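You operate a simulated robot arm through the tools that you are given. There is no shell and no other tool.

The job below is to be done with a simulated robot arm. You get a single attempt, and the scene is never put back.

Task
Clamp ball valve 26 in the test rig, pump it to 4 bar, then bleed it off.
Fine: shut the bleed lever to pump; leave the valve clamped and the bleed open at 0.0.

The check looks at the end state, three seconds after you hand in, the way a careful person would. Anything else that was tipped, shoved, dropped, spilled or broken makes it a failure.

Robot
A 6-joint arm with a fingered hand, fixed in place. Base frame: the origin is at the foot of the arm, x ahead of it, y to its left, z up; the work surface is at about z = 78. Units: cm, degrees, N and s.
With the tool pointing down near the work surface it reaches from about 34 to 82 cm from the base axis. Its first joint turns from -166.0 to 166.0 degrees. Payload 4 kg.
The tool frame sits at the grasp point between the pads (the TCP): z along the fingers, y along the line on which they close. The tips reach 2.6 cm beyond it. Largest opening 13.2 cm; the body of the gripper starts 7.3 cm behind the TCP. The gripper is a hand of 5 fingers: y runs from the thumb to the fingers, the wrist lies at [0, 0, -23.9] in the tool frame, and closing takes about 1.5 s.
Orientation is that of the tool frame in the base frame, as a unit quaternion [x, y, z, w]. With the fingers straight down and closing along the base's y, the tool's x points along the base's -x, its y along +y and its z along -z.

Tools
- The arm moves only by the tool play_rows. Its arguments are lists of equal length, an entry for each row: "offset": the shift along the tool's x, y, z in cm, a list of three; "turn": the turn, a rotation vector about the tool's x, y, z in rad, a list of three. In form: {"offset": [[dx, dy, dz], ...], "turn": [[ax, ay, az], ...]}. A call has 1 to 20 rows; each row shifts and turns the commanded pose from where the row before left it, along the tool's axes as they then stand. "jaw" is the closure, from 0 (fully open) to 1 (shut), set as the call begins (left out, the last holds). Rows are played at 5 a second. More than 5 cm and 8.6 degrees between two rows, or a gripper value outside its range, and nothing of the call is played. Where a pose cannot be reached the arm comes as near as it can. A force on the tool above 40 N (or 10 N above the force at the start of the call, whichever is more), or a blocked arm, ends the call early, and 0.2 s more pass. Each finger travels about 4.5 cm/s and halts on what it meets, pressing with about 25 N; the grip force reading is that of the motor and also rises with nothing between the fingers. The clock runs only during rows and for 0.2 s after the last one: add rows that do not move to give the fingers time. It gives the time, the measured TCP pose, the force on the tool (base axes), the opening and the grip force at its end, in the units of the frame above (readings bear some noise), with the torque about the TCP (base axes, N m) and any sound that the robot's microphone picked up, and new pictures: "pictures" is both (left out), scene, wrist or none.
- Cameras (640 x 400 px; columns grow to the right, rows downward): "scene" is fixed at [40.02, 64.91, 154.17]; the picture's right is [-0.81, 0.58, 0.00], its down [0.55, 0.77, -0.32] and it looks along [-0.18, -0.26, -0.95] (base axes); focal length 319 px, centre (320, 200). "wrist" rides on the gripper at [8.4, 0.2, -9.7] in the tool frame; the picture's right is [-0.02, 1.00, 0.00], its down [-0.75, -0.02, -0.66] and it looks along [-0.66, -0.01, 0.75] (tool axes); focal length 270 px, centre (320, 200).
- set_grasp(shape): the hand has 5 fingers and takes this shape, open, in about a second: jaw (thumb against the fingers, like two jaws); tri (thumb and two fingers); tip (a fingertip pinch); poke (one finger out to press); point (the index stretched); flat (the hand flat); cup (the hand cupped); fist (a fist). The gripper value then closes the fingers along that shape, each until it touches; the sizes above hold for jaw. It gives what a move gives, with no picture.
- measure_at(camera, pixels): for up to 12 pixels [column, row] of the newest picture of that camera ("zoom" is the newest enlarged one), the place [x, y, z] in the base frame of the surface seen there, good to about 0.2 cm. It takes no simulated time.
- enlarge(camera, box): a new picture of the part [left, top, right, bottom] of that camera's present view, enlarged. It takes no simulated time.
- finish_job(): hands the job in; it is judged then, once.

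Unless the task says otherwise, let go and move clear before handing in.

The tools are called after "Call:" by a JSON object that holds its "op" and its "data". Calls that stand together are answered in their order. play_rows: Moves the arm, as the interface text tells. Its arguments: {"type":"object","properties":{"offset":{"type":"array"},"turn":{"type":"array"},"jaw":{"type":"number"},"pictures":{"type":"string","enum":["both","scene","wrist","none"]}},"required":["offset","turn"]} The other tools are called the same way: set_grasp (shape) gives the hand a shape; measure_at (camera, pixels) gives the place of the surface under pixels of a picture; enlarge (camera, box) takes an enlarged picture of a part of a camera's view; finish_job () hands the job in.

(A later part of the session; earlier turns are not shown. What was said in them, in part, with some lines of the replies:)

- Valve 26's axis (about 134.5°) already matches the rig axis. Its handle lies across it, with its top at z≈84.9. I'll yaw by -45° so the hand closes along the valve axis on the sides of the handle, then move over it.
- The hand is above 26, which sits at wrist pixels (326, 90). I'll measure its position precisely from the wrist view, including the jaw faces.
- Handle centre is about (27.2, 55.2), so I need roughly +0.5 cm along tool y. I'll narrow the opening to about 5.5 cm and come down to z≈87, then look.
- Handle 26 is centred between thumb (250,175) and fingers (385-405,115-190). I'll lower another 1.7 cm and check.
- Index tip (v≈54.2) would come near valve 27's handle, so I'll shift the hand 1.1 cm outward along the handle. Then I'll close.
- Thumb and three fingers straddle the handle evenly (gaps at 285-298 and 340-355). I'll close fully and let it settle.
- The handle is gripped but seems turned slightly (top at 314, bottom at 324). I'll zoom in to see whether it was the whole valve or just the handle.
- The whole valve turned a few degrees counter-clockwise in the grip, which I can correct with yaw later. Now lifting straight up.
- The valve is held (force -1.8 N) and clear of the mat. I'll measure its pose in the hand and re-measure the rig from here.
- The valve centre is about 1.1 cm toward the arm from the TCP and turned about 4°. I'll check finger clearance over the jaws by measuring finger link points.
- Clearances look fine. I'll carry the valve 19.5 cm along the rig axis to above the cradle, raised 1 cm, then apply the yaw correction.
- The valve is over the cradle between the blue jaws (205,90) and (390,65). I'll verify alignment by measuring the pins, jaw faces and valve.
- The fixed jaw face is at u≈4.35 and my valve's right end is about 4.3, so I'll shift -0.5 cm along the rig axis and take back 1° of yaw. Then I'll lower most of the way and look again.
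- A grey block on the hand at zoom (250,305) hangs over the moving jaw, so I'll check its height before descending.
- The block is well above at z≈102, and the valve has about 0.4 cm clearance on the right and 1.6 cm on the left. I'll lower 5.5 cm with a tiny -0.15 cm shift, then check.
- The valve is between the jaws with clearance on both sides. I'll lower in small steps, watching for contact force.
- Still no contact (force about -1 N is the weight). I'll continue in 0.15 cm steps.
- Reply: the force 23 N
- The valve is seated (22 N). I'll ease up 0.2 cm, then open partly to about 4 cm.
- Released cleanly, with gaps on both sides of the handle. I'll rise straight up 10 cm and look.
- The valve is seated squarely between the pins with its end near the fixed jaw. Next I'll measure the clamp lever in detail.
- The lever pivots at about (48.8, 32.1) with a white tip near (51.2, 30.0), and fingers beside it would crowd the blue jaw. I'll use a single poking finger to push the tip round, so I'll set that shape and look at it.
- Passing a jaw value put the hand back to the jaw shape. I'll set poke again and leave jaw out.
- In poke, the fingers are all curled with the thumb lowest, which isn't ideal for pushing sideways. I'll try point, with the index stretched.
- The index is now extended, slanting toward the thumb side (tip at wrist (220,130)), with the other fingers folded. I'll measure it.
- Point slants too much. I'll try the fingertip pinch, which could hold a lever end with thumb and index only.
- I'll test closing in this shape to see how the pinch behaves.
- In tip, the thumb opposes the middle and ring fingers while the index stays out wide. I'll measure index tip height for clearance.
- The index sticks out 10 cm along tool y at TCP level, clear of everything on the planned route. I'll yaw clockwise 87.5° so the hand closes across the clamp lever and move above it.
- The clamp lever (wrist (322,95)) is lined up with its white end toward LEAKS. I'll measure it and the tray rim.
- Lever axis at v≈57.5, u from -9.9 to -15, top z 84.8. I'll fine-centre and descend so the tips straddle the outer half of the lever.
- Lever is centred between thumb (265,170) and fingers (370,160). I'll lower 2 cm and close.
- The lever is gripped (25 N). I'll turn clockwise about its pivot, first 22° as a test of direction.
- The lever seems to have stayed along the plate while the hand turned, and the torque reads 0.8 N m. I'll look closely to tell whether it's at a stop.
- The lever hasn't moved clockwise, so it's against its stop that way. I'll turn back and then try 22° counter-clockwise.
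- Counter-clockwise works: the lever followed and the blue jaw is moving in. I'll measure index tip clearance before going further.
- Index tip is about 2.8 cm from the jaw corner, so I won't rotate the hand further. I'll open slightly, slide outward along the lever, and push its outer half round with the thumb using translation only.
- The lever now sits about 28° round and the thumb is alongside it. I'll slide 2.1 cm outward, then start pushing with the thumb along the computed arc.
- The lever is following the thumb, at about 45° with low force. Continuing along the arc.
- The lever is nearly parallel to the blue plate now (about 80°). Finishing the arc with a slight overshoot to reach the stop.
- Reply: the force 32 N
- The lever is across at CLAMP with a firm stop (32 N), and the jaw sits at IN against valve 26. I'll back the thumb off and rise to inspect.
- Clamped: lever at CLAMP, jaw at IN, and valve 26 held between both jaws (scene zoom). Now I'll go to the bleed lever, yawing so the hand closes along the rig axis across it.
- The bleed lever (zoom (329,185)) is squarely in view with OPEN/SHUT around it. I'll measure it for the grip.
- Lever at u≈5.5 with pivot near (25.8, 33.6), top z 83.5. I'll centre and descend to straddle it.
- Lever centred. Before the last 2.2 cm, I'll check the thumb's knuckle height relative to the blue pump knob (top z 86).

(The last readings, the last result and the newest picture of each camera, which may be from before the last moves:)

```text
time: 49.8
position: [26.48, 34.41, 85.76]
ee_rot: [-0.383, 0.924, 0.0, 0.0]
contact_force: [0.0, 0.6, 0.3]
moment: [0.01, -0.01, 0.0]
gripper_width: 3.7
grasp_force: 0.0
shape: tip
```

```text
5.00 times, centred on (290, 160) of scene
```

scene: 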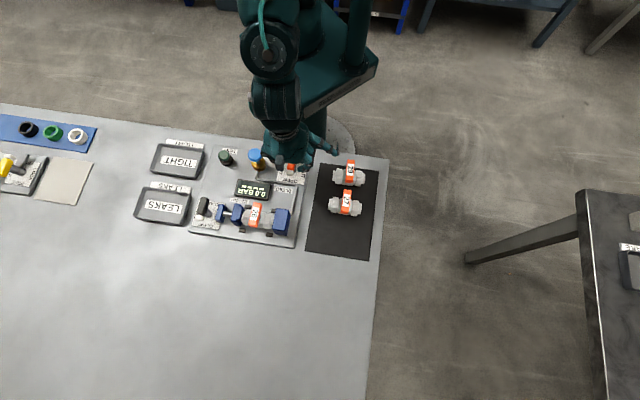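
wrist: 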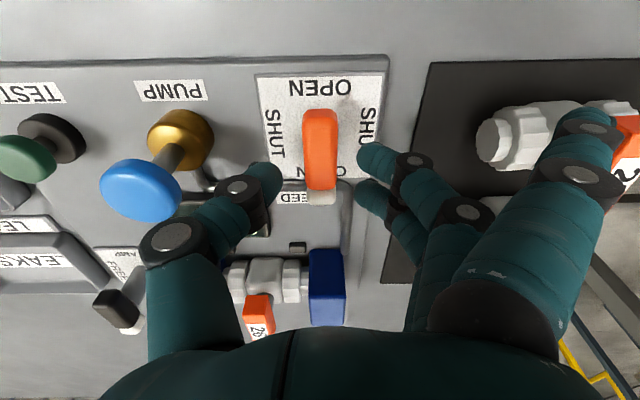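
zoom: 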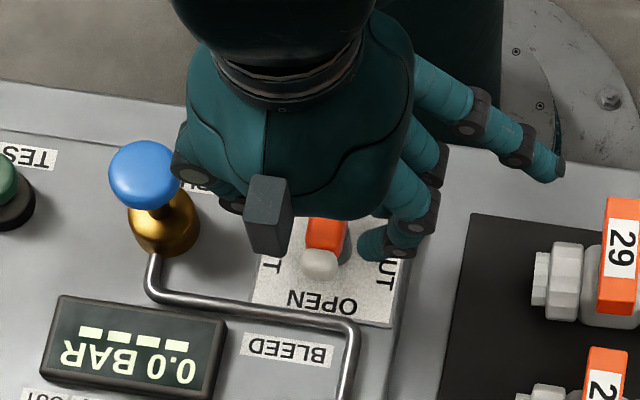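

The thumb knuckle passes about 0.8 cm from the knob, so I'll narrow the opening to about 2.8 cm first, then go down 2.2 cm.

Call:
{"op": "play_rows", "data": {"offset": [[0, 0, 0], [0, 0, 0], [0, 0, 0], [0, 0, 0.8], [0, 0, 0.8], [0, 0, 0.6], [0, 0, 0]], "turn": [[0, 0, 0], [0, 0, 0], [0, 0, 0], [0, 0, 0], [0, 0, 0], [0, 0, 0], [0, 0, 0]], "jaw": 0.79, "pictures": "wrist"}}

Call:
{"op": "enlarge", "data": {"camera": "wrist", "box": [192, 80, 448, 240]}}

```text
time: 51.4
position: [26.56, 34.37, 83.53]
ee_rot: [-0.383, 0.924, 0.0, 0.0]
contact_force: [0.7, 0.5, -0.6]
moment: [0.04, 0.0, 0.02]
gripper_width: 2.81
grasp_force: 0.1
shape: tip
```

wrist: 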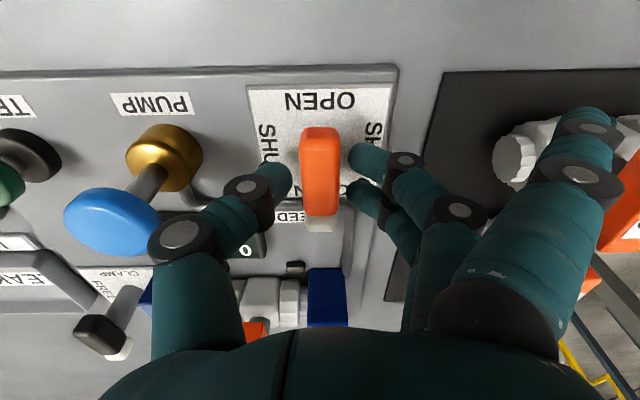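

```text
2.50 times, centred on (320, 160) of wrist
```

zoom: 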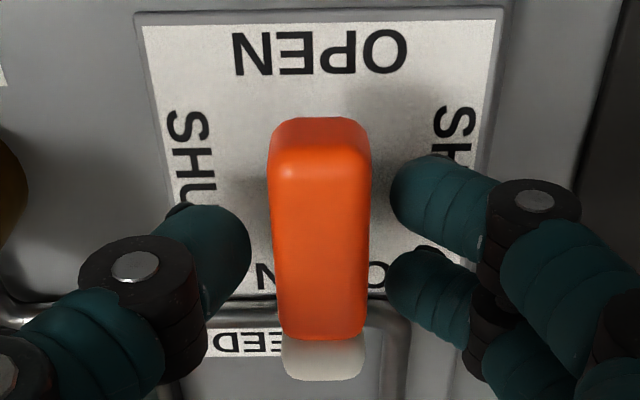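

Well placed around the lever. Closing to grip.

Call:
{"op": "play_rows", "data": {"offset": [[0, 0, 0], [0, 0, 0], [0, 0, 0], [0, 0, 0], [0, 0, 0]], "turn": [[0, 0, 0], [0, 0, 0], [0, 0, 0], [0, 0, 0], [0, 0, 0]], "jaw": 1.0, "pictures": "wrist"}}

```text
time: 52.6
position: [26.61, 34.25, 83.42]
ee_rot: [-0.384, 0.923, 0.0, 0.001]
contact_force: [0.7, 2.0, -4.5]
moment: [0.03, 0.04, 0.04]
gripper_width: 1.32
grasp_force: 25.3
shape: tip
```

wrist: 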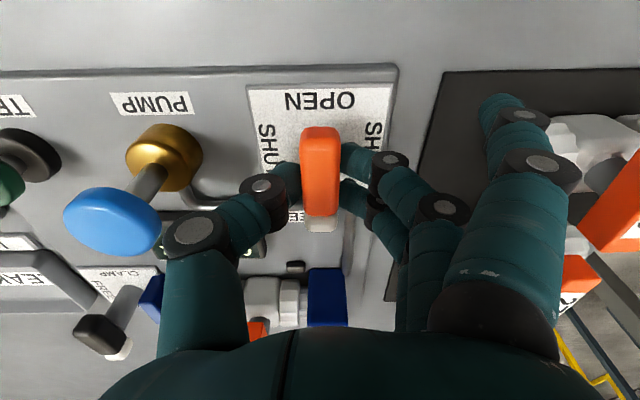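

Gripped at 25 N. I'll test counter-clockwise by 15° about the pivot and see whether the lever follows.

Call:
{"op": "play_rows", "data": {"offset": [[0.009, 0.138, 0], [0.009, 0.138, 0]], "turn": [[0, 0, -0.131], [0, 0, -0.131]], "pictures": "wrist"}}

Call:
{"op": "enlarge", "data": {"camera": "wrist", "box": [192, 80, 448, 240]}}

```text
time: 53.2
position: [26.3, 34.44, 83.53]
ee_rot: [-0.501, 0.866, -0.001, 0.0]
contact_force: [6.2, -4.3, -4.5]
moment: [-0.07, -0.11, -0.66]
gripper_width: 1.26
grasp_force: 24.5
shape: tip
```

wrist: 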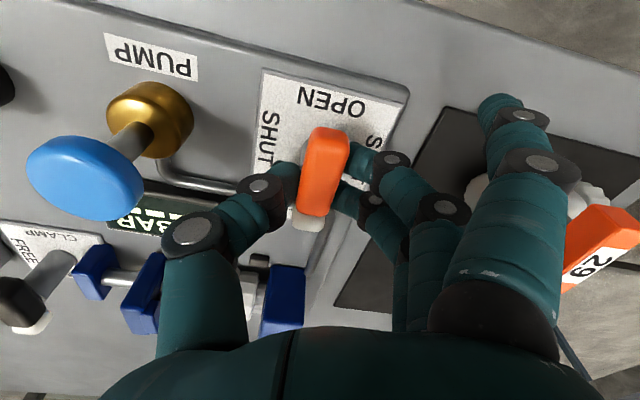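

```text
2.50 times, centred on (320, 160) of wrist
```

zoom: 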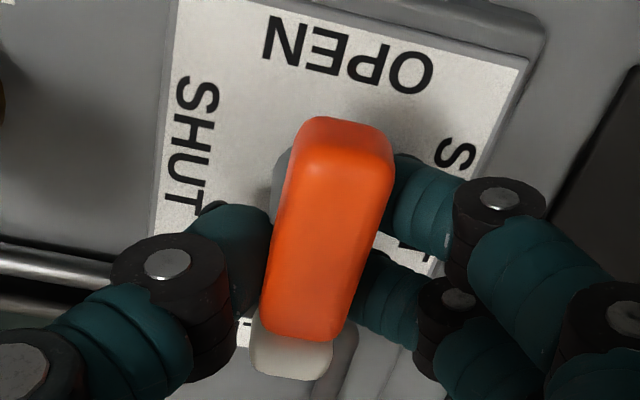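

The lever stayed aligned with its plate (torque 0.66 N m), so it's at its stop counter-clockwise. I'll return and turn clockwise 30°.

Call:
{"op": "play_rows", "data": {"offset": [[0.009, -0.138, 0], [0.009, -0.138, 0], [0, 0, 0], [0.009, -0.138, 0], [0.009, -0.138, 0], [0.009, -0.138, 0], [0.009, -0.138, 0]], "turn": [[0, 0, 0.131], [0, 0, 0.131], [0, 0, 0], [0, 0, 0.131], [0, 0, 0.131], [0, 0, 0.131], [0, 0, 0.131]], "pictures": "both"}}

Call:
{"op": "enlarge", "data": {"camera": "scene", "box": [240, 130, 370, 230]}}

Call:
{"op": "measure_at", "data": {"camera": "wrist", "pixels": [[490, 102], [505, 100], [500, 112], [320, 135], [320, 210]]}}

```text
time: 54.8
position: [26.75, 33.98, 83.56]
ee_rot: [-0.131, 0.991, 0.001, 0.001]
contact_force: [-5.7, 15.7, -3.0]
moment: [0.34, 0.15, -0.02]
gripper_width: 1.25
grasp_force: 25.5
shape: tip
```

scene: 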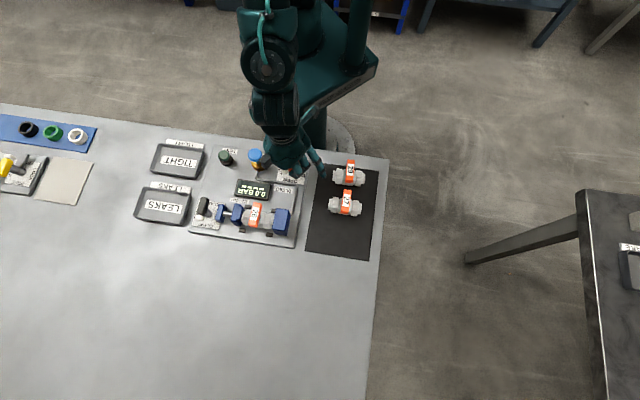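
wrist: 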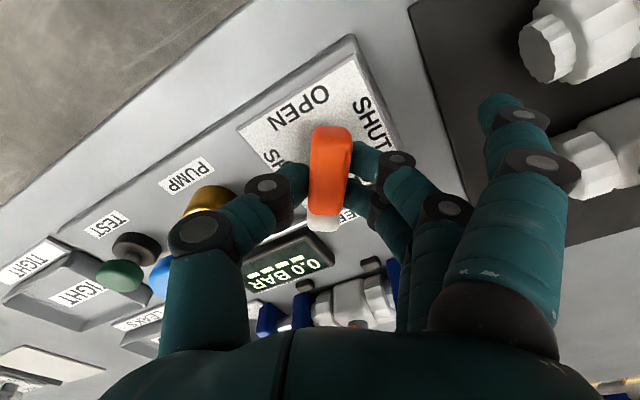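

```text
4.00 times, centred on (305, 180) of scene
```

zoom: 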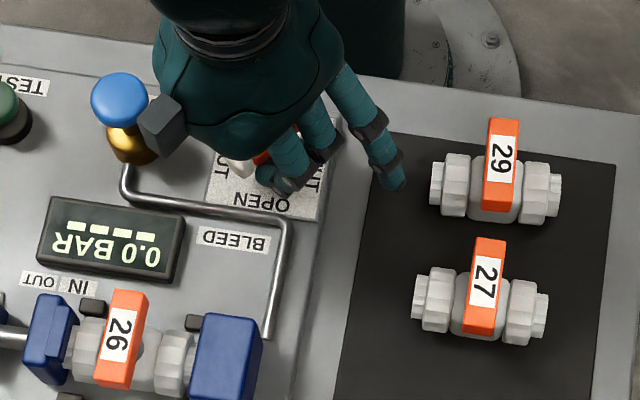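

```text
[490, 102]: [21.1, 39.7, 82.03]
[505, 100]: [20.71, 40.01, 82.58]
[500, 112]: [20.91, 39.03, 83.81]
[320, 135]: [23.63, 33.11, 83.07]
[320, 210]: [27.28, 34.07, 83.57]
```

The lever followed 30° clockwise and the index clears valve 29. Continuing the turn in steps.

Call:
{"op": "play_rows", "data": {"offset": [[0.009, -0.138, 0], [0.009, -0.138, 0], [0.009, -0.138, 0], [0.009, -0.138, 0]], "turn": [[0, 0, 0.131], [0, 0, 0.131], [0, 0, 0.131], [0, 0, 0.131]], "pictures": "both"}}

Call:
{"op": "enlarge", "data": {"camera": "scene", "box": [240, 130, 370, 230]}}

```text
time: 55.8
position: [26.74, 33.38, 83.55]
ee_rot: [0.129, 0.992, 0.002, -0.002]
contact_force: [-20.6, 25.9, -3.7]
moment: [0.51, 0.28, 0.12]
gripper_width: 1.28
grasp_force: 25.0
shape: tip
```

scene: 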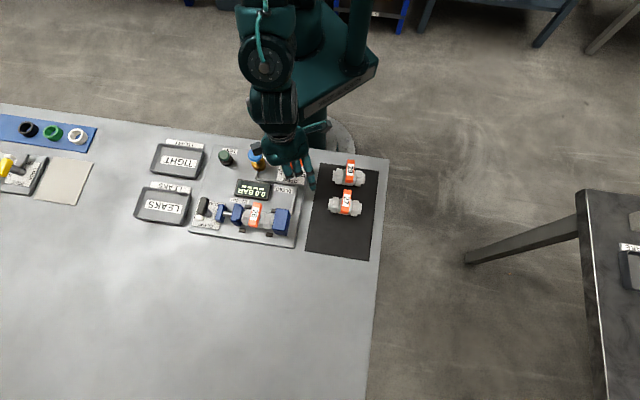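
wrist: 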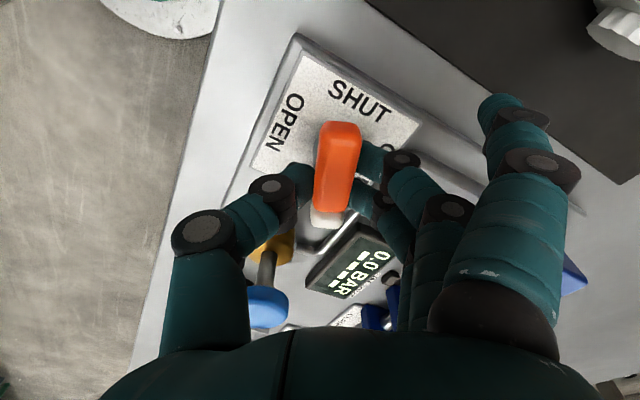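

```text
4.00 times, centred on (305, 180) of scene
```

zoom: 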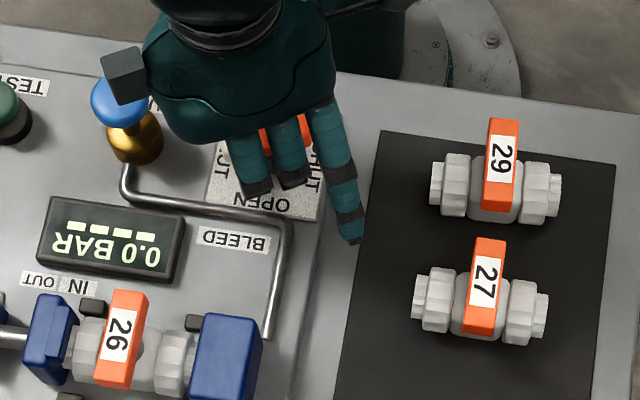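

Lateral force is 33 N, mostly radial, because my pivot estimate is slightly off. I'll shift 0.35 cm inward to relieve it and continue the last 30°.

Call:
{"op": "play_rows", "data": {"offset": [[0.35, 0, 0], [0.02, -0.11, 0], [0.03, -0.11, 0]], "turn": [[0, 0, 0], [0, 0, 0.131], [0, 0, 0.131]], "pictures": "none"}}

```text
time: 56.6
position: [26.48, 33.29, 83.56]
ee_rot: [0.259, 0.966, 0.001, 0.001]
contact_force: [-3.6, 27.8, -5.0]
moment: [0.55, -0.04, 0.01]
gripper_width: 1.27
grasp_force: 25.3
shape: tip
```

Turned 75° with 28 N. I'll relieve a little more inward and rotate the remaining 15° plus a small overshoot.

Call:
{"op": "play_rows", "data": {"offset": [[0.25, 0.0, 0], [0.02, -0.08, 0], [0.02, -0.08, 0], [0, 0, 0]], "turn": [[0, 0, 0], [0, 0, 0.131], [0, 0, 0.131], [0, 0, 0.05]], "pictures": "both"}}

Call:
{"op": "enlarge", "data": {"camera": "wrist", "box": [192, 40, 448, 240]}}

Call:
{"op": "enlarge", "data": {"camera": "scene", "box": [240, 130, 370, 230]}}

```text
time: 57.6
position: [26.05, 33.21, 83.36]
ee_rot: [0.406, 0.914, 0.001, -0.001]
contact_force: [4.8, 27.0, -6.8]
moment: [0.51, -0.06, 0.49]
gripper_width: 1.21
grasp_force: 25.0
shape: tip
```

scene: 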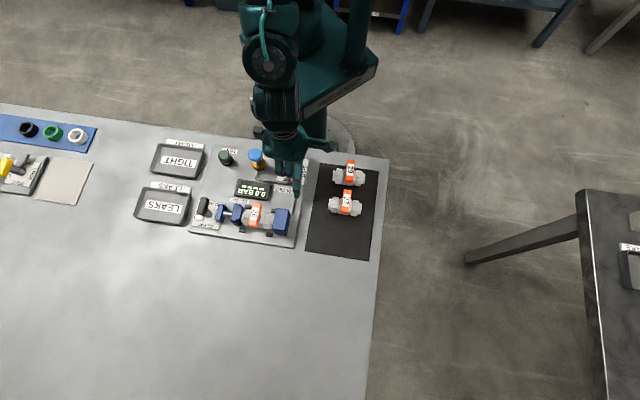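
wrist: 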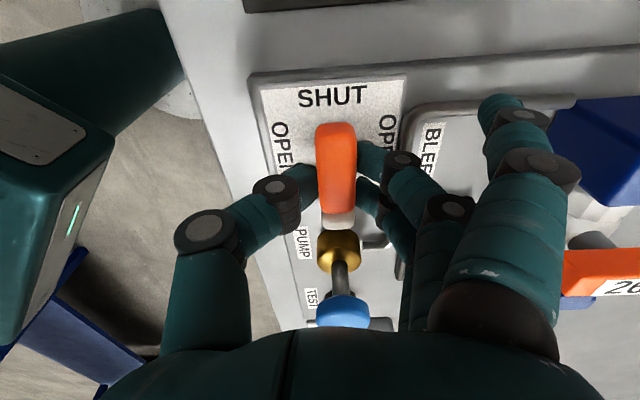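

```text
2.00 times, centred on (320, 140) of wrist
```

zoom: 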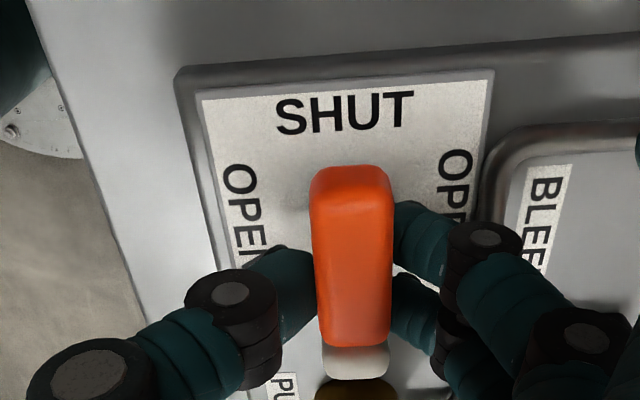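

```text
4.00 times, centred on (305, 180) of scene
```

zoom: 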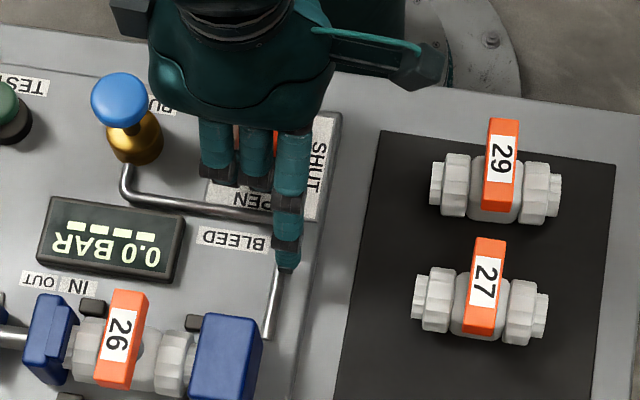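

The lever now lies along SHUT with its white end toward the pump. I'll release and rise to confirm it stays.

Call:
{"op": "play_rows", "data": {"offset": [[0, 0, 0], [0, 0, 0], [0, 0, 0], [0, 0, -1], [0, 0, -3], [0, 0, -4], [0, 0, -4], [0, 0, 0]], "turn": [[0, 0, 0], [0, 0, 0], [0, 0, 0], [0, 0, 0], [0, 0, 0], [0, 0, 0], [0, 0, 0], [0, 0, 0]], "jaw": 0.76, "pictures": "both"}}

Call:
{"op": "enlarge", "data": {"camera": "wrist", "box": [160, 0, 480, 200]}}

Call:
{"op": "measure_at", "data": {"camera": "zoom", "pixels": [[330, 150], [330, 200], [330, 240], [330, 300], [330, 340], [310, 340], [350, 340], [330, 370]]}}

```text
time: 59.4
position: [26.07, 33.15, 95.64]
ee_rot: [0.405, 0.914, 0.0, 0.0]
contact_force: [-0.6, 0.2, -0.6]
moment: [0.01, -0.02, 0.02]
gripper_width: 3.18
grasp_force: 0.1
shape: tip
```

scene: 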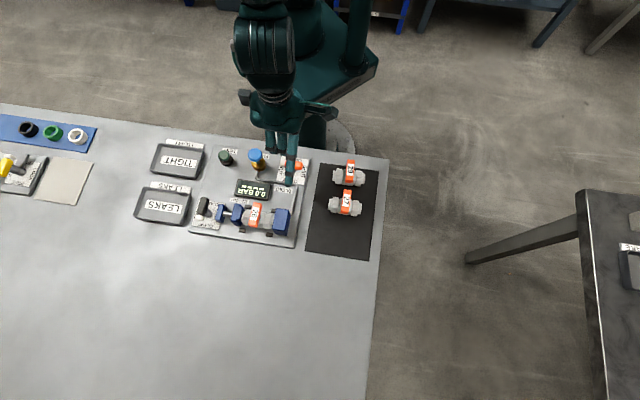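
wrist: 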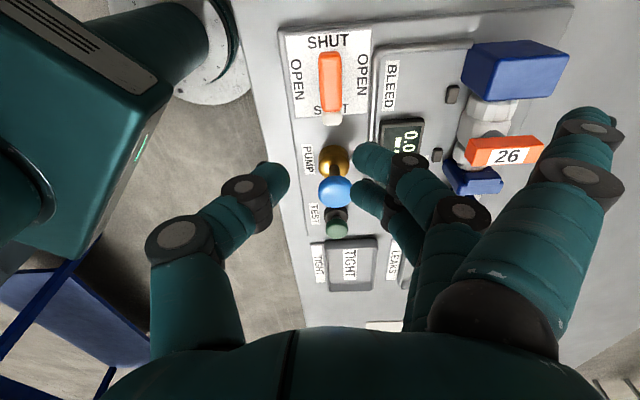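

```text
2.00 times, centred on (320, 100) of wrist
```

zoom: 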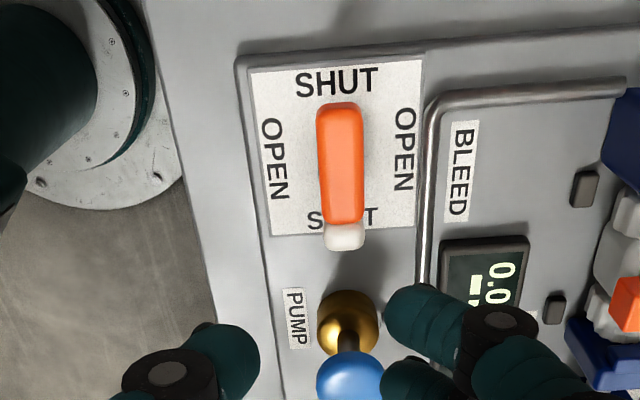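

```text
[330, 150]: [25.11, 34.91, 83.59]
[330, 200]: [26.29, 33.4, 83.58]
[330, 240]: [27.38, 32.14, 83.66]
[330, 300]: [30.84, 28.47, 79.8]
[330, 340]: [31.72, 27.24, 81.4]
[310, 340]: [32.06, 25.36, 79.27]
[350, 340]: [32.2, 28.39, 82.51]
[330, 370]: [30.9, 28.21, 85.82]
```

Bleed lever is at SHUT. Now to the pump: I'll close the tips and move over the blue knob at about (32.0, 27.9, 85.9).

Call:
{"op": "play_rows", "data": {"offset": [[-2.73, 0.29, 0], [-2.73, 0.29, 0], [-2.73, 0.29, 0], [0, 0, 0], [0, 0, 1.5], [0, 0, 1.5], [0, 0, 0]], "turn": [[0, 0, 0], [0, 0, 0], [0, 0, 0], [0, 0, -0.05], [0, 0, 0], [0, 0, 0], [0, 0, 0]], "jaw": 1.0, "pictures": "both"}}

Call:
{"op": "enlarge", "data": {"camera": "wrist", "box": [192, 60, 448, 260]}}

Call:
{"op": "measure_at", "data": {"camera": "zoom", "pixels": [[320, 150], [320, 180], [300, 160], [345, 160], [320, 110], [250, 230], [380, 200], [375, 260], [320, 210], [310, 230]]}}

```text
time: 61.0
position: [32.22, 27.69, 92.38]
ee_rot: [0.383, 0.924, 0.0, 0.0]
contact_force: [0.1, 0.2, -0.4]
moment: [0.01, 0.01, -0.02]
gripper_width: 0.0
grasp_force: 24.7
shape: tip
```

scene: 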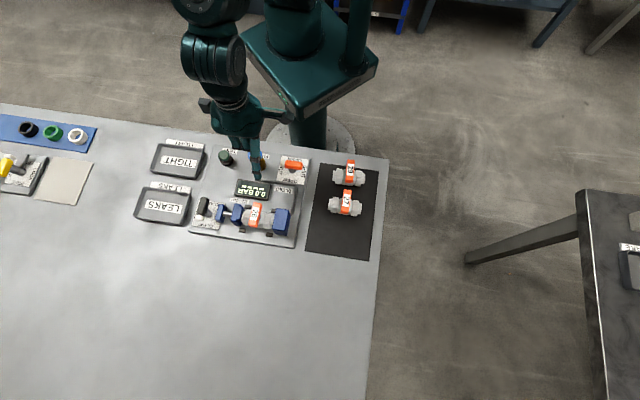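
wrist: 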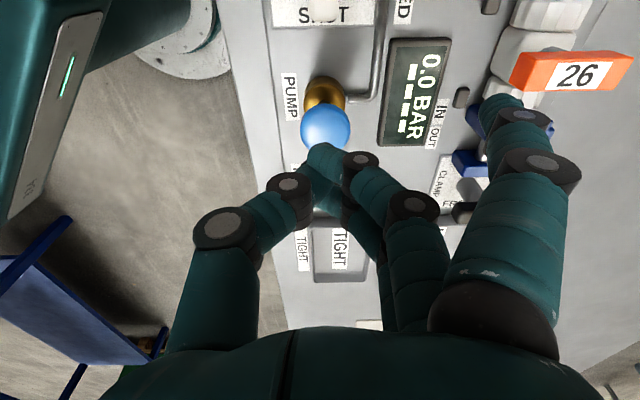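

```text
2.00 times, centred on (320, 160) of wrist
```

zoom: 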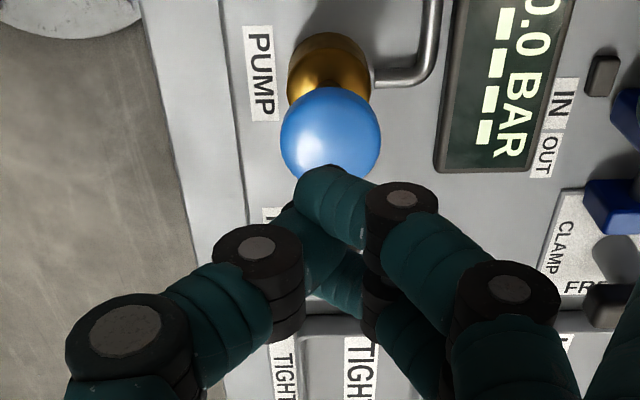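

```text
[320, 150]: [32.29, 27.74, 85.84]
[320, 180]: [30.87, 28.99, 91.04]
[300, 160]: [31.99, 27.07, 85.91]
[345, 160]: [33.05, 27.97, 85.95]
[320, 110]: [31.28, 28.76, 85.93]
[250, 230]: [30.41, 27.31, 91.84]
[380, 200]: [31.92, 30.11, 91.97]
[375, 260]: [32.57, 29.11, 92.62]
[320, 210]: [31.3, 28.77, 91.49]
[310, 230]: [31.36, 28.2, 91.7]
```

The knob is just ahead of the tips (zoom (330,138)) and the gauge is readable in the wrist view. I'll shift 0.35 cm, lower to near contact, then press.

Call:
{"op": "play_rows", "data": {"offset": [[0, 0.35, 0], [0, 0, 1.5], [0, 0, 1.5], [0, 0, 0.4], [0, 0, 0]], "turn": [[0, 0, 0], [0, 0, 0], [0, 0, 0], [0, 0, 0], [0, 0, 0]], "pictures": "wrist"}}

Call:
{"op": "enlarge", "data": {"camera": "wrist", "box": [192, 60, 448, 260]}}

```text
time: 62.2
position: [32.56, 27.96, 89.07]
ee_rot: [0.383, 0.924, -0.001, 0.0]
contact_force: [0.3, 0.0, 0.2]
moment: [0.03, -0.02, 0.0]
gripper_width: 0.01
grasp_force: 25.0
shape: tip
```

wrist: 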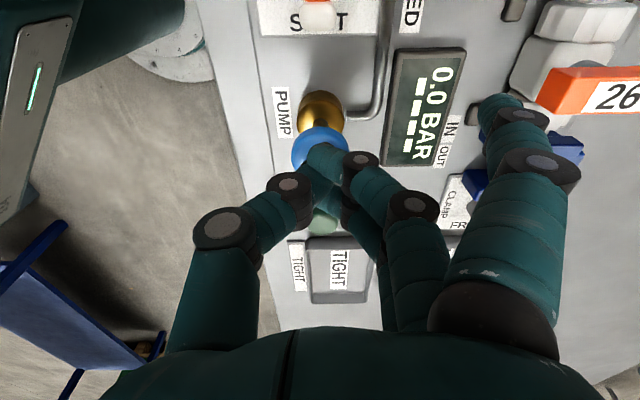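

```text
2.00 times, centred on (320, 160) of wrist
```

zoom: 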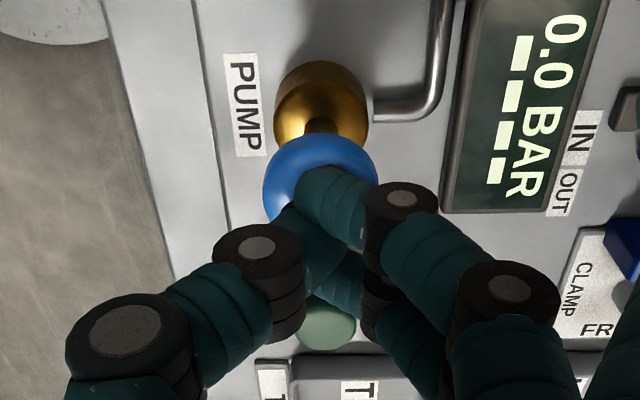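

The tips are over the knob with no contact yet. Pressing down in 0.4 cm steps.

Call:
{"op": "play_rows", "data": {"offset": [[0, 0, 0.4], [0, 0, 0.4], [0, 0, 0.4]], "turn": [[0, 0, 0], [0, 0, 0], [0, 0, 0]], "pictures": "wrist"}}

```text
time: 63.0
position: [32.48, 27.93, 87.96]
ee_rot: [0.382, 0.924, 0.0, 0.0]
contact_force: [-1.2, 1.0, 2.8]
moment: [0.01, 0.0, 0.0]
gripper_width: 0.01
grasp_force: 24.8
shape: tip
```

wrist: 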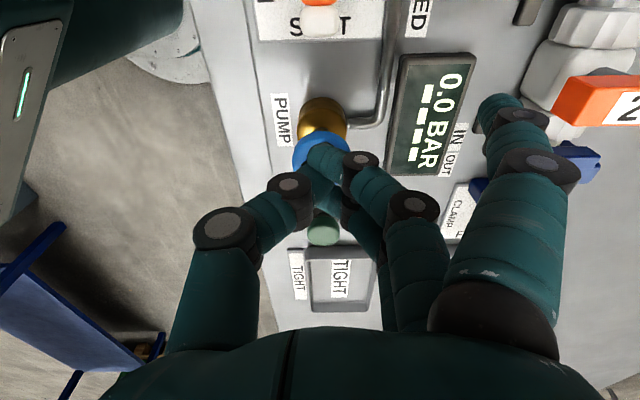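

Light contact (2.8 N) at z 87.96. I'll press further and watch the gauge.

Call:
{"op": "play_rows", "data": {"offset": [[0, 0, 0.4], [0, 0, 0.4], [0, 0, 0.4], [0, 0, 0]], "turn": [[0, 0, 0], [0, 0, 0], [0, 0, 0], [0, 0, 0]], "pictures": "wrist"}}

```text
time: 64.0
position: [32.46, 27.85, 86.75]
ee_rot: [0.383, 0.924, 0.001, 0.0]
contact_force: [-1.7, -0.3, 17.5]
moment: [-0.06, 0.07, 0.0]
gripper_width: 0.0
grasp_force: 24.6
shape: tip
```

wrist: 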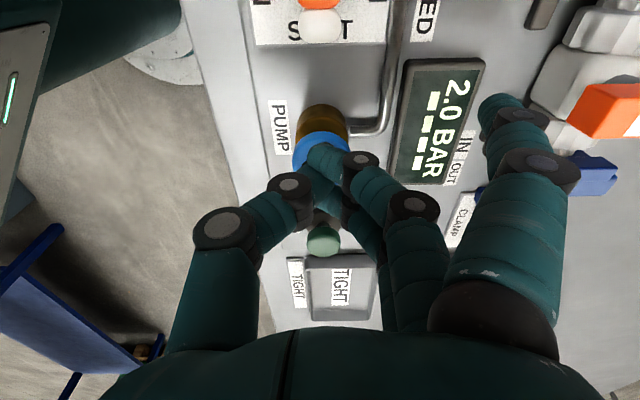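

The gauge seems to show 2.0 BAR. I'll zoom to confirm, then ease up.

Call:
{"op": "enlarge", "data": {"camera": "wrist", "box": [380, 40, 500, 190]}}

Call:
{"op": "play_rows", "data": {"offset": [[0, 0, -0.6], [0, 0, -0.8], [0, 0, 0], [0, 0, 0]], "turn": [[0, 0, 0], [0, 0, 0], [0, 0, 0], [0, 0, 0]], "pictures": "wrist"}}

Call:
{"op": "enlarge", "data": {"camera": "wrist", "box": [260, 40, 516, 200]}}

```text
2.67 times, centred on (440, 115) of wrist
```

zoom: 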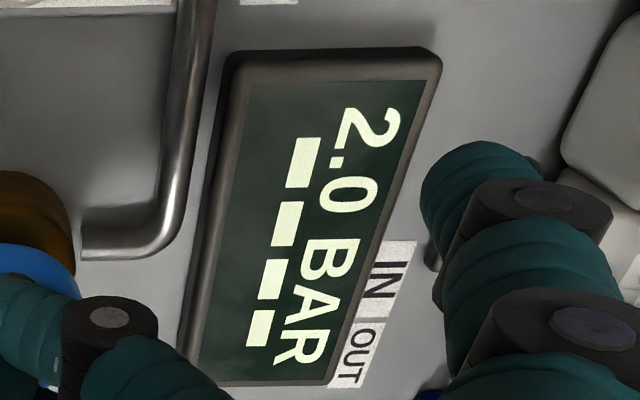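

```text
time: 65.0
position: [32.4, 27.88, 88.0]
ee_rot: [0.383, 0.924, 0.0, 0.0]
contact_force: [-0.8, -0.1, 1.0]
moment: [0.02, -0.02, 0.01]
gripper_width: 0.01
grasp_force: 24.6
shape: tip
```

wrist: 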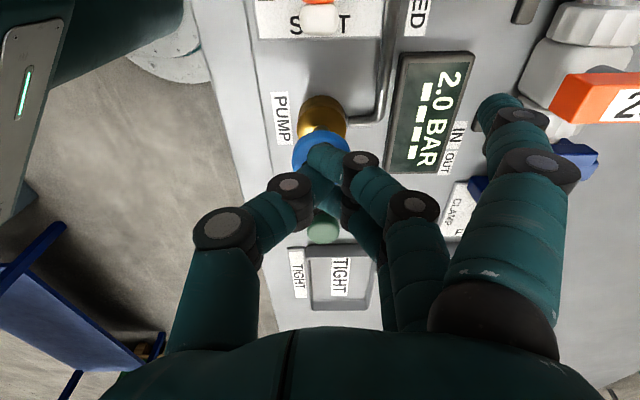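

```text
2.50 times, centred on (388, 120) of wrist
```

zoom: 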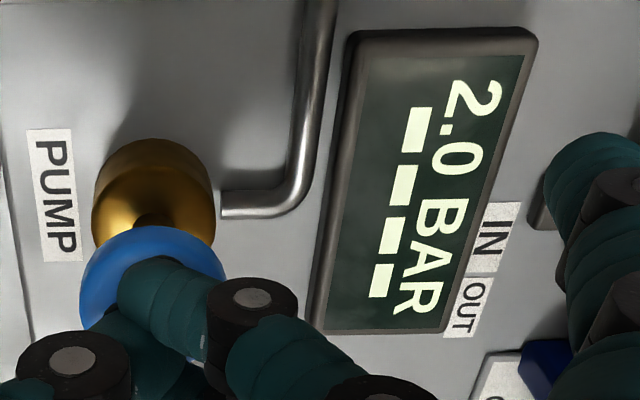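

It reads 2.0 bar and holds with the knob released. One more identical stroke should give 4.0, so I'll raise slightly to let the knob return fully and press again.

Call:
{"op": "play_rows", "data": {"offset": [[0, 0, -0.4], [0, 0, 0], [0, 0, 0]], "turn": [[0, 0, 0], [0, 0, 0], [0, 0, 0]], "pictures": "none"}}

Call:
{"op": "play_rows", "data": {"offset": [[0, 0, 0.4], [0, 0, 0.4], [0, 0, 0.4], [0, 0, 0.4], [0, 0, 0]], "turn": [[0, 0, 0], [0, 0, 0], [0, 0, 0], [0, 0, 0], [0, 0, 0]], "pictures": "wrist"}}

Call:
{"op": "enlarge", "data": {"camera": "wrist", "box": [260, 40, 516, 200]}}

```text
time: 65.8
position: [32.38, 27.85, 88.48]
ee_rot: [0.383, 0.924, 0.0, 0.001]
contact_force: [1.7, -0.9, 0.5]
moment: [-0.01, 0.04, -0.01]
gripper_width: 0.0
grasp_force: 25.1
shape: tip
```

```text
time: 67.0
position: [32.33, 27.97, 86.91]
ee_rot: [0.383, 0.924, 0.0, 0.0]
contact_force: [-1.5, -0.2, 7.3]
moment: [-0.03, 0.03, 0.0]
gripper_width: 0.0
grasp_force: 24.9
shape: tip
```

wrist: 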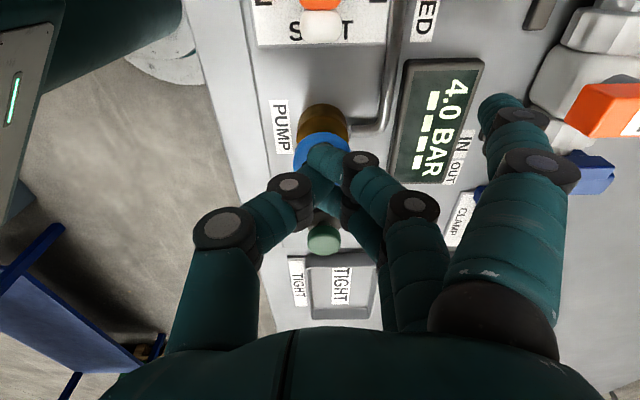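

```text
2.50 times, centred on (388, 120) of wrist
```

zoom: 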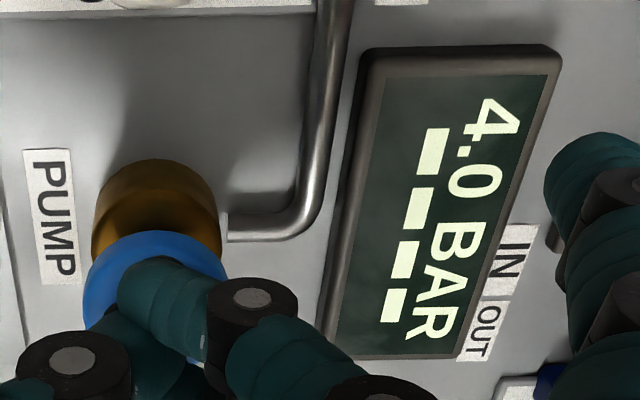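

The gauge reads 4.0 BAR. I'll rise off the knob and move above the bleed lever to re-grip it.

Call:
{"op": "play_rows", "data": {"offset": [[0, 0, -1.0], [0, 0, -2], [0, 0, -3], [0, 0, -3], [2.6, 0.1, 0], [2.6, 0.1, 0], [2.6, 0.1, 0], [0, 0, 0]], "turn": [[0, 0, 0], [0, 0, 0], [0, 0, 0], [0, 0, 0], [0, 0, 0], [0, 0, 0], [0, 0, 0], [0, 0, 0]], "pictures": "both"}}

Call:
{"op": "enlarge", "data": {"camera": "wrist", "box": [192, 0, 448, 160]}}

Call:
{"op": "measure_at", "data": {"camera": "zoom", "pixels": [[330, 60], [335, 120], [335, 180], [310, 130], [360, 130], [335, 220]]}}

Call:
{"op": "enlarge", "data": {"camera": "scene", "box": [190, 140, 310, 240]}}

```text
time: 68.8
position: [26.97, 33.59, 95.98]
ee_rot: [0.383, 0.924, 0.0, -0.001]
contact_force: [-0.7, -0.1, -0.6]
moment: [-0.02, 0.01, 0.01]
gripper_width: 0.0
grasp_force: 25.3
shape: tip
```

scene: 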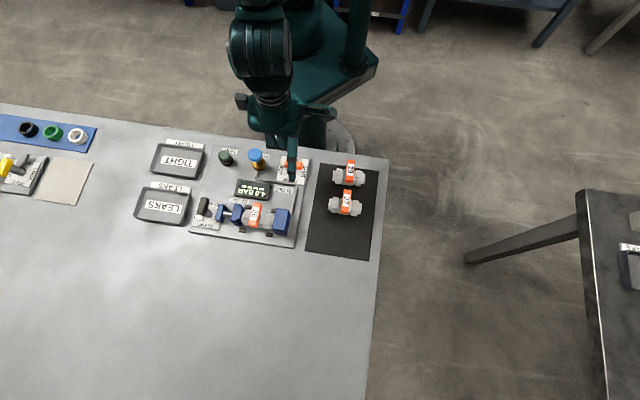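
wrist: 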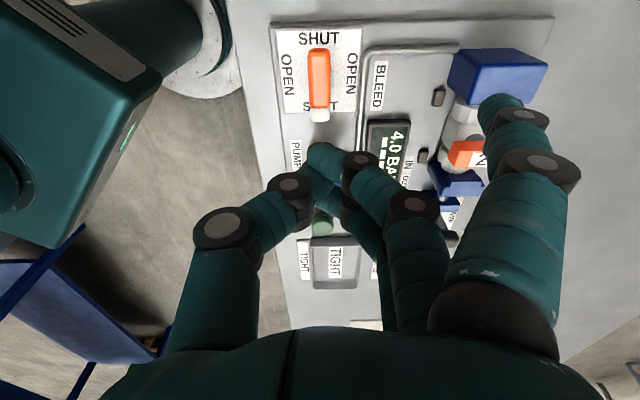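

```text
2.50 times, centred on (320, 80) of wrist
```

zoom: 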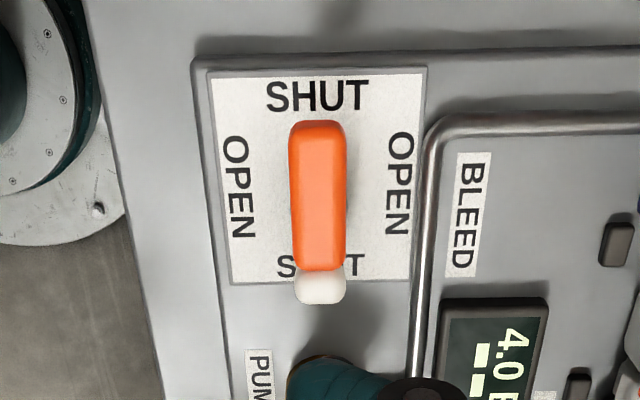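

```text
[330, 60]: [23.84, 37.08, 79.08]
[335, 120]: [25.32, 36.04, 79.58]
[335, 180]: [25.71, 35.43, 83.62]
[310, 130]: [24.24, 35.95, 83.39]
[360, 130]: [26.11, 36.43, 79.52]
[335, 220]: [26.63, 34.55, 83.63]
```

```text
4.00 times, centred on (250, 190) of scene
```

zoom: 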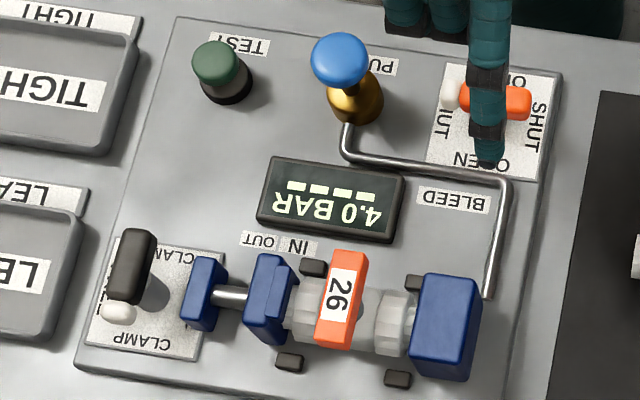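

The gauge holds at 4.0 and the lever is still at SHUT. Combining both positions, the pivot is near u=5.5, v=42.7. I'll open to about 2.8 cm and descend onto the lever.

Call:
{"op": "play_rows", "data": {"offset": [[0.2, -0.1, 0], [0, 0, 0], [0, 0, 0], [0, 0, 2], [0, 0, 2], [0, 0, 2], [0, 0, 2], [0, 0, 2], [0, 0, 0]], "turn": [[0, 0, 0], [0, 0, 0], [0, 0, 0], [0, 0, 0], [0, 0, 0], [0, 0, 0], [0, 0, 0], [0, 0, 0], [0, 0, 0]], "jaw": 0.78, "pictures": "wrist"}}

Call:
{"op": "enlarge", "data": {"camera": "wrist", "box": [192, 60, 448, 220]}}

```text
time: 70.8
position: [26.96, 33.75, 85.86]
ee_rot: [0.382, 0.924, 0.0, 0.0]
contact_force: [0.6, 0.0, -0.5]
moment: [-0.04, 0.02, 0.0]
gripper_width: 2.85
grasp_force: 0.1
shape: tip
```

wrist: 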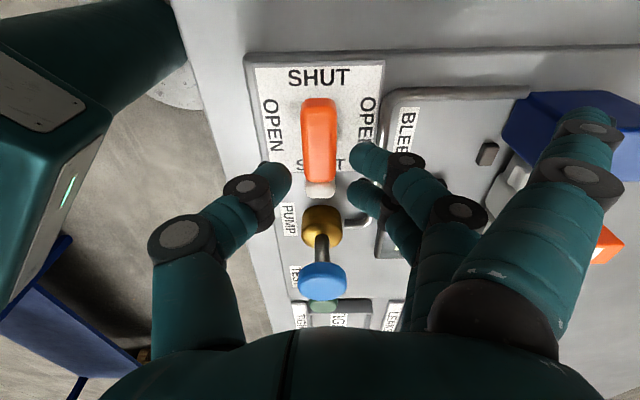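

```text
2.50 times, centred on (320, 140) of wrist
```

zoom: 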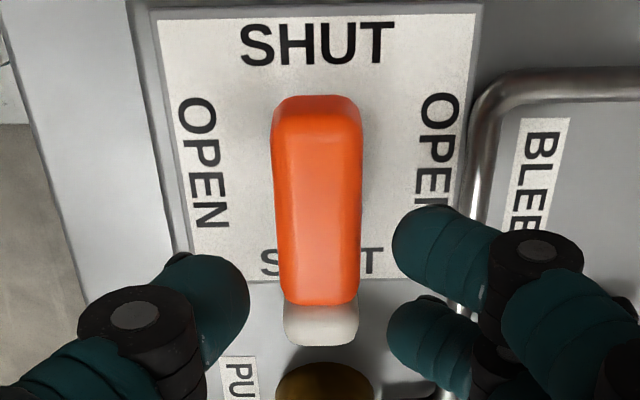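

Lever centred. Before the last 2.3 cm, I'll check the index tip against the blue fixed jaw (wrist (585,115) vs (560,130)).

Call:
{"op": "measure_at", "data": {"camera": "wrist", "pixels": [[585, 112], [570, 118], [562, 125], [550, 100], [510, 130], [530, 150], [560, 160], [535, 95], [615, 130], [580, 135], [630, 120]]}}

```text
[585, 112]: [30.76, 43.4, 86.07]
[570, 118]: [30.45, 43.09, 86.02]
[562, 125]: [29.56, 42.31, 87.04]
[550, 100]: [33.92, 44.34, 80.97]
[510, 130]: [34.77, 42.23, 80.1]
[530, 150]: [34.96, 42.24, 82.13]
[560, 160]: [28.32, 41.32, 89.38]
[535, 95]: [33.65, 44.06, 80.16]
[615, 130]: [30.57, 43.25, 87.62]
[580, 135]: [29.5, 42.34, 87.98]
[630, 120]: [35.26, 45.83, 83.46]
```

Index tip is about 2.5 cm from the jaw. Lowering and gripping.

Call:
{"op": "play_rows", "data": {"offset": [[0, 0, 0.8], [0, 0, 0.8], [0, 0, 0.7], [0, 0, 0]], "turn": [[0, 0, 0], [0, 0, 0], [0, 0, 0], [0, 0, 0]], "pictures": "none"}}

Call:
{"op": "play_rows", "data": {"offset": [[0, 0, 0], [0, 0, 0], [0, 0, 0], [0, 0, 0], [0, 0, 0]], "turn": [[0, 0, 0], [0, 0, 0], [0, 0, 0], [0, 0, 0], [0, 0, 0]], "jaw": 1.0, "pictures": "wrist"}}

```text
time: 71.8
position: [26.99, 33.61, 83.72]
ee_rot: [0.383, 0.924, 0.0, 0.0]
contact_force: [0.3, 0.4, 0.2]
moment: [-0.02, -0.01, -0.01]
gripper_width: 2.85
grasp_force: 0.1
shape: tip
```

```text
time: 73.0
position: [27.03, 33.71, 83.65]
ee_rot: [0.383, 0.924, 0.001, -0.001]
contact_force: [0.4, 1.3, -4.3]
moment: [0.07, -0.03, 0.01]
gripper_width: 1.3
grasp_force: 24.6
shape: tip
```

wrist: 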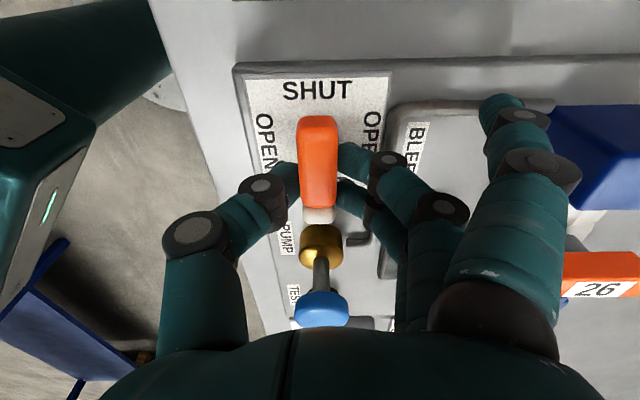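

Gripped. Turning counter-clockwise 30° about the refined pivot, then I'll check the force.

Call:
{"op": "play_rows", "data": {"offset": [[0.02, 0.105, 0], [0.02, 0.105, 0], [0.02, 0.105, 0], [0.02, 0.105, 0]], "turn": [[0, 0, -0.131], [0, 0, -0.131], [0, 0, -0.131], [0, 0, -0.131]], "pictures": "wrist"}}

```text
time: 74.0
position: [27.02, 34.18, 83.69]
ee_rot: [0.129, 0.992, 0.0, 0.001]
contact_force: [5.2, -8.6, 2.5]
moment: [-0.16, -0.07, 0.04]
gripper_width: 1.29
grasp_force: 24.8
shape: tip
```

wrist: 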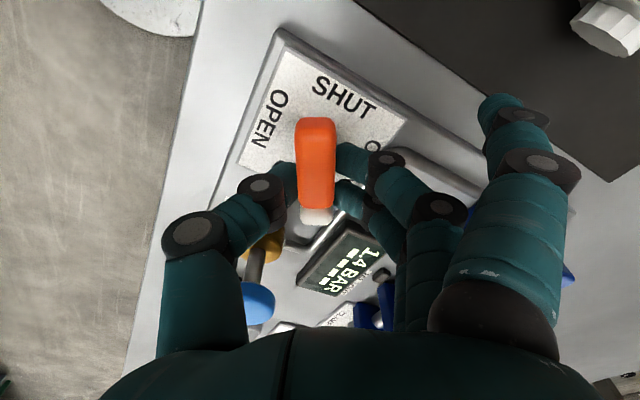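

The gauge is already bleeding down (1.4 BAR) and the force is low. Continuing counter-clockwise for the remaining turn.

Call:
{"op": "play_rows", "data": {"offset": [[0.02, 0.105, 0], [0.02, 0.105, 0], [0.02, 0.105, 0], [0.02, 0.105, 0]], "turn": [[0, 0, -0.131], [0, 0, -0.131], [0, 0, -0.131], [0, 0, -0.131]], "pictures": "wrist"}}

Call:
{"op": "enlarge", "data": {"camera": "scene", "box": [240, 130, 370, 230]}}

```text
time: 75.0
position: [27.02, 34.51, 83.63]
ee_rot: [-0.133, 0.991, -0.001, 0.0]
contact_force: [4.5, -7.5, -3.8]
moment: [-0.13, -0.09, 0.05]
gripper_width: 1.25
grasp_force: 25.2
shape: tip
```

wrist: 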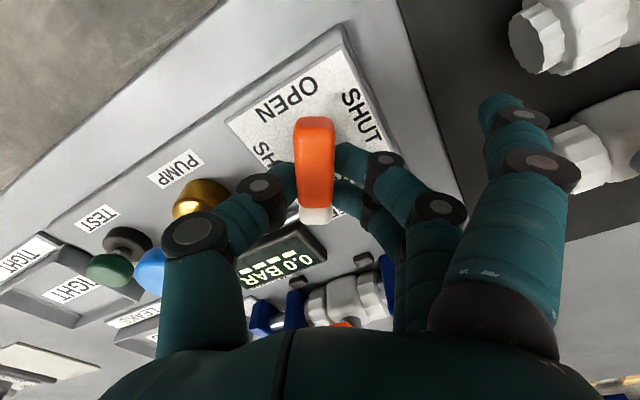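

```text
4.00 times, centred on (305, 180) of scene
```

zoom: 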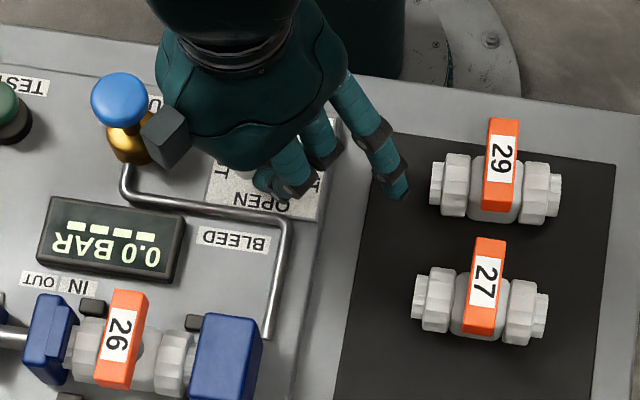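

Gauge is at 0.0 and the index still clears valve 29, now moving away. Finishing the last 30° to the OPEN stop.

Call:
{"op": "play_rows", "data": {"offset": [[0.02, 0.105, 0], [0.02, 0.105, 0], [0.02, 0.105, 0], [0.02, 0.105, 0], [0, 0, 0]], "turn": [[0, 0, -0.131], [0, 0, -0.131], [0, 0, -0.131], [0, 0, -0.131], [0, 0, -0.04]], "pictures": "wrist"}}

Call:
{"op": "enlarge", "data": {"camera": "wrist", "box": [192, 60, 448, 220]}}

```text
time: 76.2
position: [26.81, 34.89, 83.68]
ee_rot: [-0.404, 0.915, 0.0, -0.001]
contact_force: [-2.9, -14.0, -1.2]
moment: [-0.26, 0.07, -0.17]
gripper_width: 1.25
grasp_force: 24.8
shape: tip
```

wrist: 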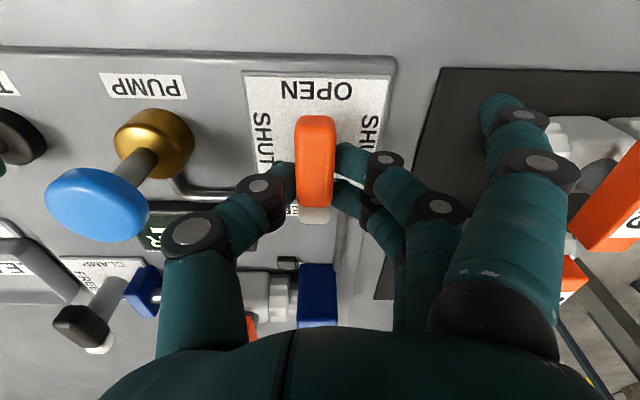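

```text
2.50 times, centred on (320, 140) of wrist
```

zoom: 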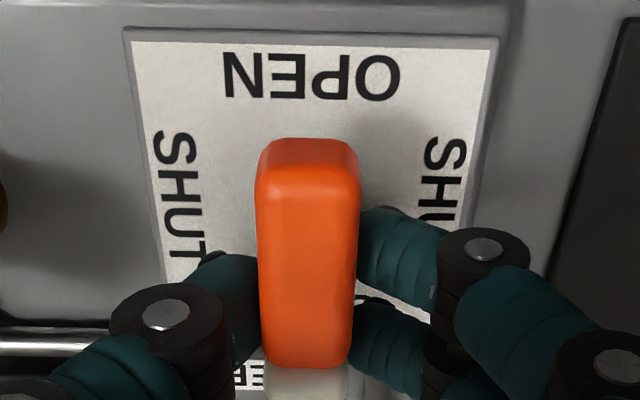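

The lever is back along OPEN. I'll nudge 3° more to seat it, then open slightly and rise.

Call:
{"op": "play_rows", "data": {"offset": [[0, 0.03, 0], [0, 0, 0]], "turn": [[0, 0, -0.05], [0, 0, 0]], "pictures": "none"}}

Call:
{"op": "play_rows", "data": {"offset": [[0, 0, 0], [0, 0, 0], [0, 0, 0], [0, 0, -1], [0, 0, -2], [0, 0, -4], [0, 0, -4], [0, 0, -4], [0, 0, 0]], "turn": [[0, 0, 0], [0, 0, 0], [0, 0, 0], [0, 0, 0], [0, 0, 0], [0, 0, 0], [0, 0, 0], [0, 0, 0], [0, 0, 0]], "jaw": 0.79, "pictures": "both"}}

Call:
{"op": "enlarge", "data": {"camera": "wrist", "box": [160, 40, 480, 240]}}

Call:
{"op": "enlarge", "data": {"camera": "scene", "box": [180, 140, 380, 250]}}

```text
time: 76.8
position: [26.69, 34.93, 83.56]
ee_rot: [-0.425, 0.905, 0.0, -0.002]
contact_force: [-4.8, -20.6, 0.7]
moment: [-0.36, 0.05, -0.31]
gripper_width: 1.25
grasp_force: 24.6
shape: tip
```

```text
time: 78.8
position: [26.81, 34.8, 98.81]
ee_rot: [-0.425, 0.905, 0.0, -0.001]
contact_force: [0.1, 0.3, -0.5]
moment: [0.02, 0.0, -0.01]
gripper_width: 2.75
grasp_force: 0.1
shape: tip
```

scene: 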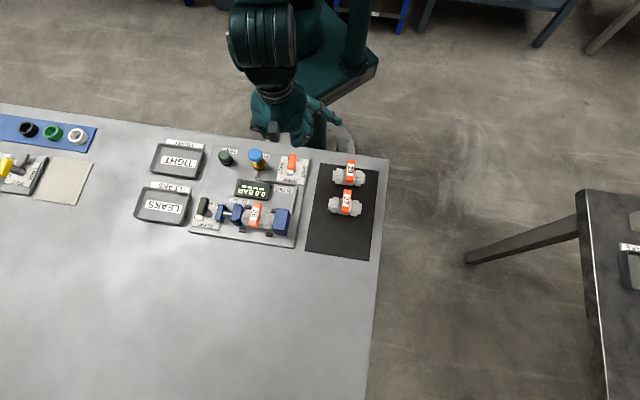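
wrist: 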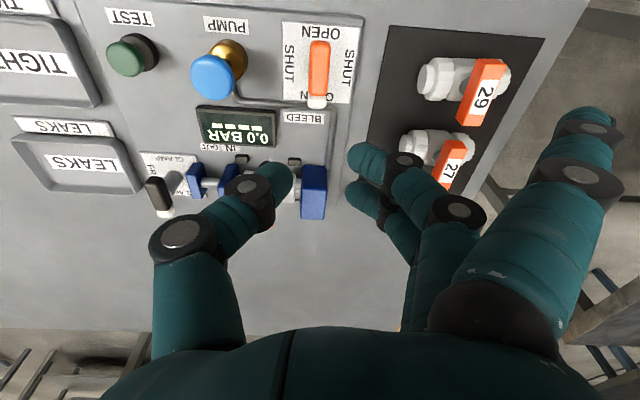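

```text
2.00 times, centred on (320, 140) of wrist
```

zoom: 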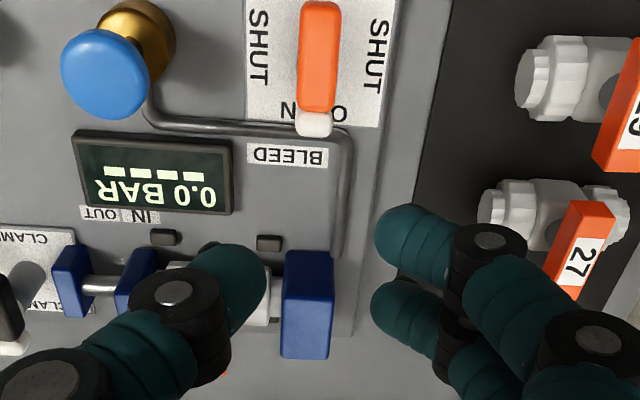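

```text
3.20 times, centred on (280, 195) of scene
```

zoom: 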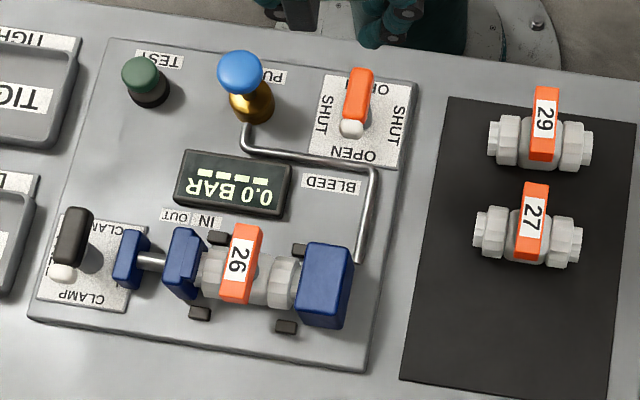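

The final view shows the gauge at 0.0 BAR, the bleed lever at OPEN and the clamp lever at CLAMP with 26 held between the jaws. Valves 27 and 29 are undisturbed, and the hand is empty about 15 cm above the rig, so I'm handing in.

Call:
{"op": "finish_job", "data": {}}

```text
The job is handed in.
```

Ball valve 26 is clamped in the rig. It was pumped to 4.0 bar and then bled off. I've handed the job in but haven't seen the result of the check.

- **Clamp:** the lever is at CLAMP, and the sliding jaw moved to IN, holding valve 26 against the fixed jaw.
- **Pressure:** with the bleed shut, two strokes of the pump took the gauge to 2.0 and then 4.0 bar. It held there until I opened the bleed.
- **Bleed:** the lever is back at OPEN and the gauge reads 0.0 bar.
- **Surroundings:** valves 27 and 29 are where they were. The hand is empty and raised clear of the rig.

I first turned each lever the wrong way against its stop; neither moved, and both then turned normally the other way.
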